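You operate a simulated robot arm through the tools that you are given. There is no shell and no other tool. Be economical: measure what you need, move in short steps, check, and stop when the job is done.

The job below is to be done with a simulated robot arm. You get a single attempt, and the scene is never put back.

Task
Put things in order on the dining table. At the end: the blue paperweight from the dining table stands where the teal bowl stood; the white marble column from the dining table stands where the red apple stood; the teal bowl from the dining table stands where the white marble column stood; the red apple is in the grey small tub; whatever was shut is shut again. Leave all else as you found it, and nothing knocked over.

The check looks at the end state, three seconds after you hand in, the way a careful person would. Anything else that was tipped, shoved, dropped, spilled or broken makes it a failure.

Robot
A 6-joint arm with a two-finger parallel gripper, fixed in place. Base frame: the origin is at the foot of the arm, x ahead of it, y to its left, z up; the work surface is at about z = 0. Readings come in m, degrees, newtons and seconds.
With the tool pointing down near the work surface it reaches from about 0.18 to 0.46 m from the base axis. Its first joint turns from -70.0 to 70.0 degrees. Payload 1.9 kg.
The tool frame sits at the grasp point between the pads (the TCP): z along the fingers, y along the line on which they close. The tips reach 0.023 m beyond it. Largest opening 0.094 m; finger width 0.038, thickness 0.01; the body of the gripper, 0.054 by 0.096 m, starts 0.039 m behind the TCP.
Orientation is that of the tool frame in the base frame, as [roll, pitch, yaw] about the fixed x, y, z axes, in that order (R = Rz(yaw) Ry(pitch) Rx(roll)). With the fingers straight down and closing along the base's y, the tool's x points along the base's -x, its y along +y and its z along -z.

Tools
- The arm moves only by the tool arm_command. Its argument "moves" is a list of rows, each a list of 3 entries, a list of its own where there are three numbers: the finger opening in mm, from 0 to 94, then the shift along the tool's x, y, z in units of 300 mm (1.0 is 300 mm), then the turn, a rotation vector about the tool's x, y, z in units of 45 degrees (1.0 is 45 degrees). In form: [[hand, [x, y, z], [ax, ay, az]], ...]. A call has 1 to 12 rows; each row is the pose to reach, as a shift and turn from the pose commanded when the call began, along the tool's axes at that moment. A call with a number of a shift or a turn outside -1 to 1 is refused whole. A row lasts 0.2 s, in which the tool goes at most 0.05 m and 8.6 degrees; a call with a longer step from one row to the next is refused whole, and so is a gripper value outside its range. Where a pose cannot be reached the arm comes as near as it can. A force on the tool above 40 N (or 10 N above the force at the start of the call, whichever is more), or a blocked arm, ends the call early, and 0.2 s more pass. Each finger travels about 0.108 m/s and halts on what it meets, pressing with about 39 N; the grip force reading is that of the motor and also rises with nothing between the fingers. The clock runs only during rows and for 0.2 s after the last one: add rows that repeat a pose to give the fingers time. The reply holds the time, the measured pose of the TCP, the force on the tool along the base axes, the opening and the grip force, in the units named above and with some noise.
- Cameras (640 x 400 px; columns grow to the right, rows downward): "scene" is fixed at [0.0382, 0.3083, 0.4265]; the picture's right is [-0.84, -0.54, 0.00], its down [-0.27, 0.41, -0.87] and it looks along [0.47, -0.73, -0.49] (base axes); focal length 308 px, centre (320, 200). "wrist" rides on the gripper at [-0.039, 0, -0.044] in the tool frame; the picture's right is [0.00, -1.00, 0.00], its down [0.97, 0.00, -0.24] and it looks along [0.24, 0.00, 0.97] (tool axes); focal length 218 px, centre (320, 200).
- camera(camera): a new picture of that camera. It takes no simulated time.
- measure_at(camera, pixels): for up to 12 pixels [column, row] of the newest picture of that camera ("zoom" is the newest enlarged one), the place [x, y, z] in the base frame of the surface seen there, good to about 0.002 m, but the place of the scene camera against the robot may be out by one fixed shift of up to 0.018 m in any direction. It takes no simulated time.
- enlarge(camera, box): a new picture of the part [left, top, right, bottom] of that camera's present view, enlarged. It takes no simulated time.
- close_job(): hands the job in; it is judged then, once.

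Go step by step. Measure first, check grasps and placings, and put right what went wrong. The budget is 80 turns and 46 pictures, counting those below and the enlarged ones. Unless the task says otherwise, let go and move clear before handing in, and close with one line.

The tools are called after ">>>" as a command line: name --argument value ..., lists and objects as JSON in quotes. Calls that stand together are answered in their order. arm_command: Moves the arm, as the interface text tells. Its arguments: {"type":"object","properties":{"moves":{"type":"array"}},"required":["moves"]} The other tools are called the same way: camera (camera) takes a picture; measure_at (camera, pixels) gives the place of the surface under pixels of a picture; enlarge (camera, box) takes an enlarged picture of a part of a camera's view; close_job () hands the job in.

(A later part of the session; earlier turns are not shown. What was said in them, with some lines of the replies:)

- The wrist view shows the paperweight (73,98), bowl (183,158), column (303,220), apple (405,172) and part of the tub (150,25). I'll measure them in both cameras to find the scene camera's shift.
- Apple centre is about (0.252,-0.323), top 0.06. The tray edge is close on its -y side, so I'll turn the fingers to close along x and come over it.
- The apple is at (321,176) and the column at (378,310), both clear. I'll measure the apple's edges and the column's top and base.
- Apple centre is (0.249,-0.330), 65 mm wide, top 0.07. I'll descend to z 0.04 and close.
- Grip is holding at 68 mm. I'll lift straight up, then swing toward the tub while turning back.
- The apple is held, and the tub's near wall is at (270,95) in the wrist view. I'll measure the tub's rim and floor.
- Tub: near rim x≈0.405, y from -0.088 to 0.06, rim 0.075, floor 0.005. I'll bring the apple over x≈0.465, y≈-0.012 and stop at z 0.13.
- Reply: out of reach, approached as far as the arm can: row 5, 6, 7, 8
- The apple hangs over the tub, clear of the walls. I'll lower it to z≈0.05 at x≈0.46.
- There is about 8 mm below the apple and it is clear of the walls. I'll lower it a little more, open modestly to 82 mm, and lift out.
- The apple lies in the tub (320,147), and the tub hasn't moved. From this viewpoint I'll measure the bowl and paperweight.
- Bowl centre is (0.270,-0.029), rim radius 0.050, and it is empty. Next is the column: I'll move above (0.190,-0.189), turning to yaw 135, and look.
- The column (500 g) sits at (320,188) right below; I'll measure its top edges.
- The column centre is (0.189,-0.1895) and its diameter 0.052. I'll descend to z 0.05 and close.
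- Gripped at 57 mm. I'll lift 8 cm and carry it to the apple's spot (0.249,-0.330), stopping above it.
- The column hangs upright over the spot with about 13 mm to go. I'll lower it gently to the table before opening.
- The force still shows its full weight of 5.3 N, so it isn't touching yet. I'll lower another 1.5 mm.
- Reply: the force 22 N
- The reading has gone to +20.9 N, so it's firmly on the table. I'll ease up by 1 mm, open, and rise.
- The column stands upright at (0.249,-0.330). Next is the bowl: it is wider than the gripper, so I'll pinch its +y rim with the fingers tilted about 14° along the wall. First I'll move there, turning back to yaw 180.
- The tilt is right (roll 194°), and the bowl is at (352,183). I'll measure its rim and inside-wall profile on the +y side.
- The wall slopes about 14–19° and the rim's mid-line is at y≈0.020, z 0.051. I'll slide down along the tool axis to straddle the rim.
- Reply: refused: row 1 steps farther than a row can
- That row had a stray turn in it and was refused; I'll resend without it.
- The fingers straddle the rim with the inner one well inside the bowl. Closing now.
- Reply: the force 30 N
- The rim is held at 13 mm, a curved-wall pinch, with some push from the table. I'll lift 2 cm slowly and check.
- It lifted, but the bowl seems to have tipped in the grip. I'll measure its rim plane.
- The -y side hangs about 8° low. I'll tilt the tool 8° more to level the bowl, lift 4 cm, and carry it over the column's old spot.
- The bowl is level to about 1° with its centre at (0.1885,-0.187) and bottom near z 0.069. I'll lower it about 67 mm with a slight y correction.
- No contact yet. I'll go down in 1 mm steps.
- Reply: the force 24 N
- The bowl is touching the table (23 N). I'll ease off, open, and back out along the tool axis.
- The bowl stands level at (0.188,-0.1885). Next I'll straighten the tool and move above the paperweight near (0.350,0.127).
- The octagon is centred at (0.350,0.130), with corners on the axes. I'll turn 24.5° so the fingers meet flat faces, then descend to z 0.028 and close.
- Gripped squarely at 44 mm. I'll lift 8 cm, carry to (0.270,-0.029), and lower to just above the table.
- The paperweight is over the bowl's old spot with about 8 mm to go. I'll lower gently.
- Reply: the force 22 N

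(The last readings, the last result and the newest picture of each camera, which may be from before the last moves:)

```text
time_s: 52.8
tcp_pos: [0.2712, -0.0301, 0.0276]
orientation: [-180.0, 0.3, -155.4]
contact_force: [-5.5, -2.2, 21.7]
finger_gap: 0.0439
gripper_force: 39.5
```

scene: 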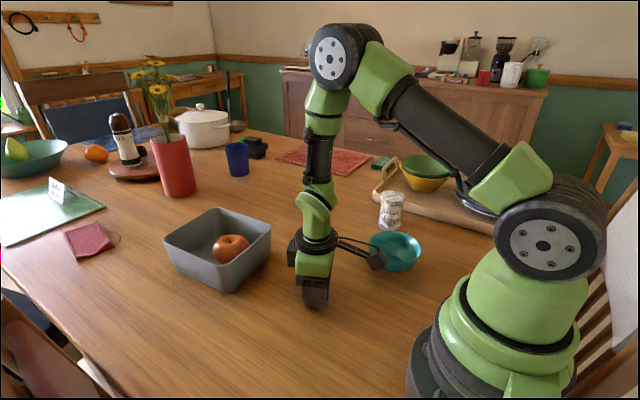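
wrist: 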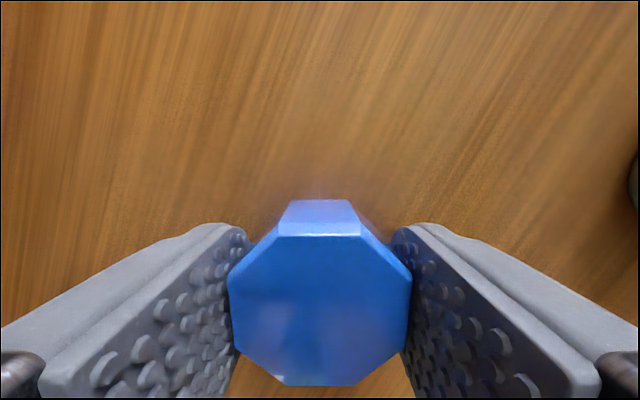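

The 21.7 N reading shows it's on the table. I'll ease off, open, and rise.

>>> arm_command --moves '[[25, [0, 0, -0.003], [0, 0, 0]], [25, [0, 0, -0.003], [0, 0, 0]], [52, [0, 0, -0.003], [0, 0, 0]], [64, [0, 0, -0.003], [0, 0, 0]], [70, [0, 0, -0.003], [0, 0, 0]], [70, [0, 0, -0.003], [0, 0, 0]], [70, [0, 0, -0.1], [0, 0, 0]], [70, [0, 0, -0.23], [0, 0, 0]], [70, [0, 0, -0.38], [0, 0, 0]], [70, [0, 0, -0.53], [0, 0, 0]], [70, [0, 0, -0.68], [0, 0, 0]], [70, [0, 0, -0.68], [0, 0, 0]]]'

>>> camera --camera "wrist"

>>> camera --camera "scene"

```text
time_s: 55.4
tcp_pos: [0.269, -0.0307, 0.2325]
orientation: [179.9, 0.2, -155.6]
contact_force: [0.0, -0.1, -0.6]
finger_gap: 0.0701
gripper_force: 0.0
```

```text
12 pictures are left
```

wrist: 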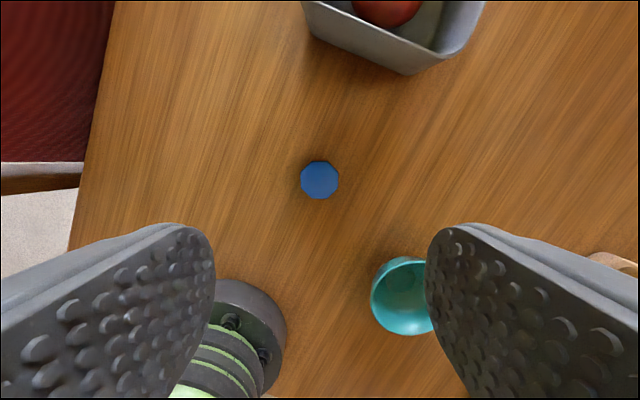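

```text
11 pictures are left
```

scene: 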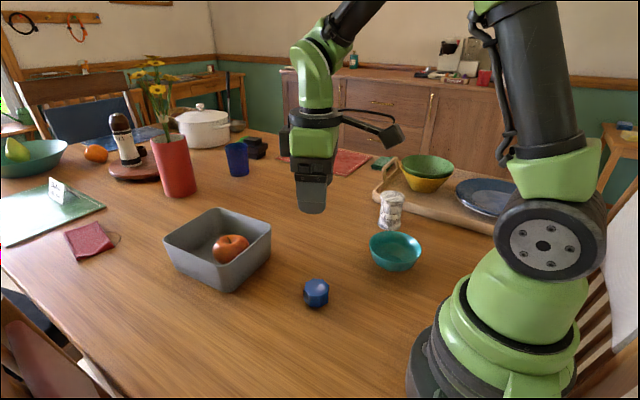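

All four pieces are in place and upright: paperweight (316,293), bowl (396,251), column (391,210), and the apple in the tub (231,249). Nothing else has moved and the arm is clear, so I'm handing in.

>>> close_job

```text
The job is handed in.
```

The apple is in the grey tub, and the column, bowl and paperweight each stand upright where the task asked. Nothing else was moved, nothing had to be opened, and I handed the job in with the arm clear.
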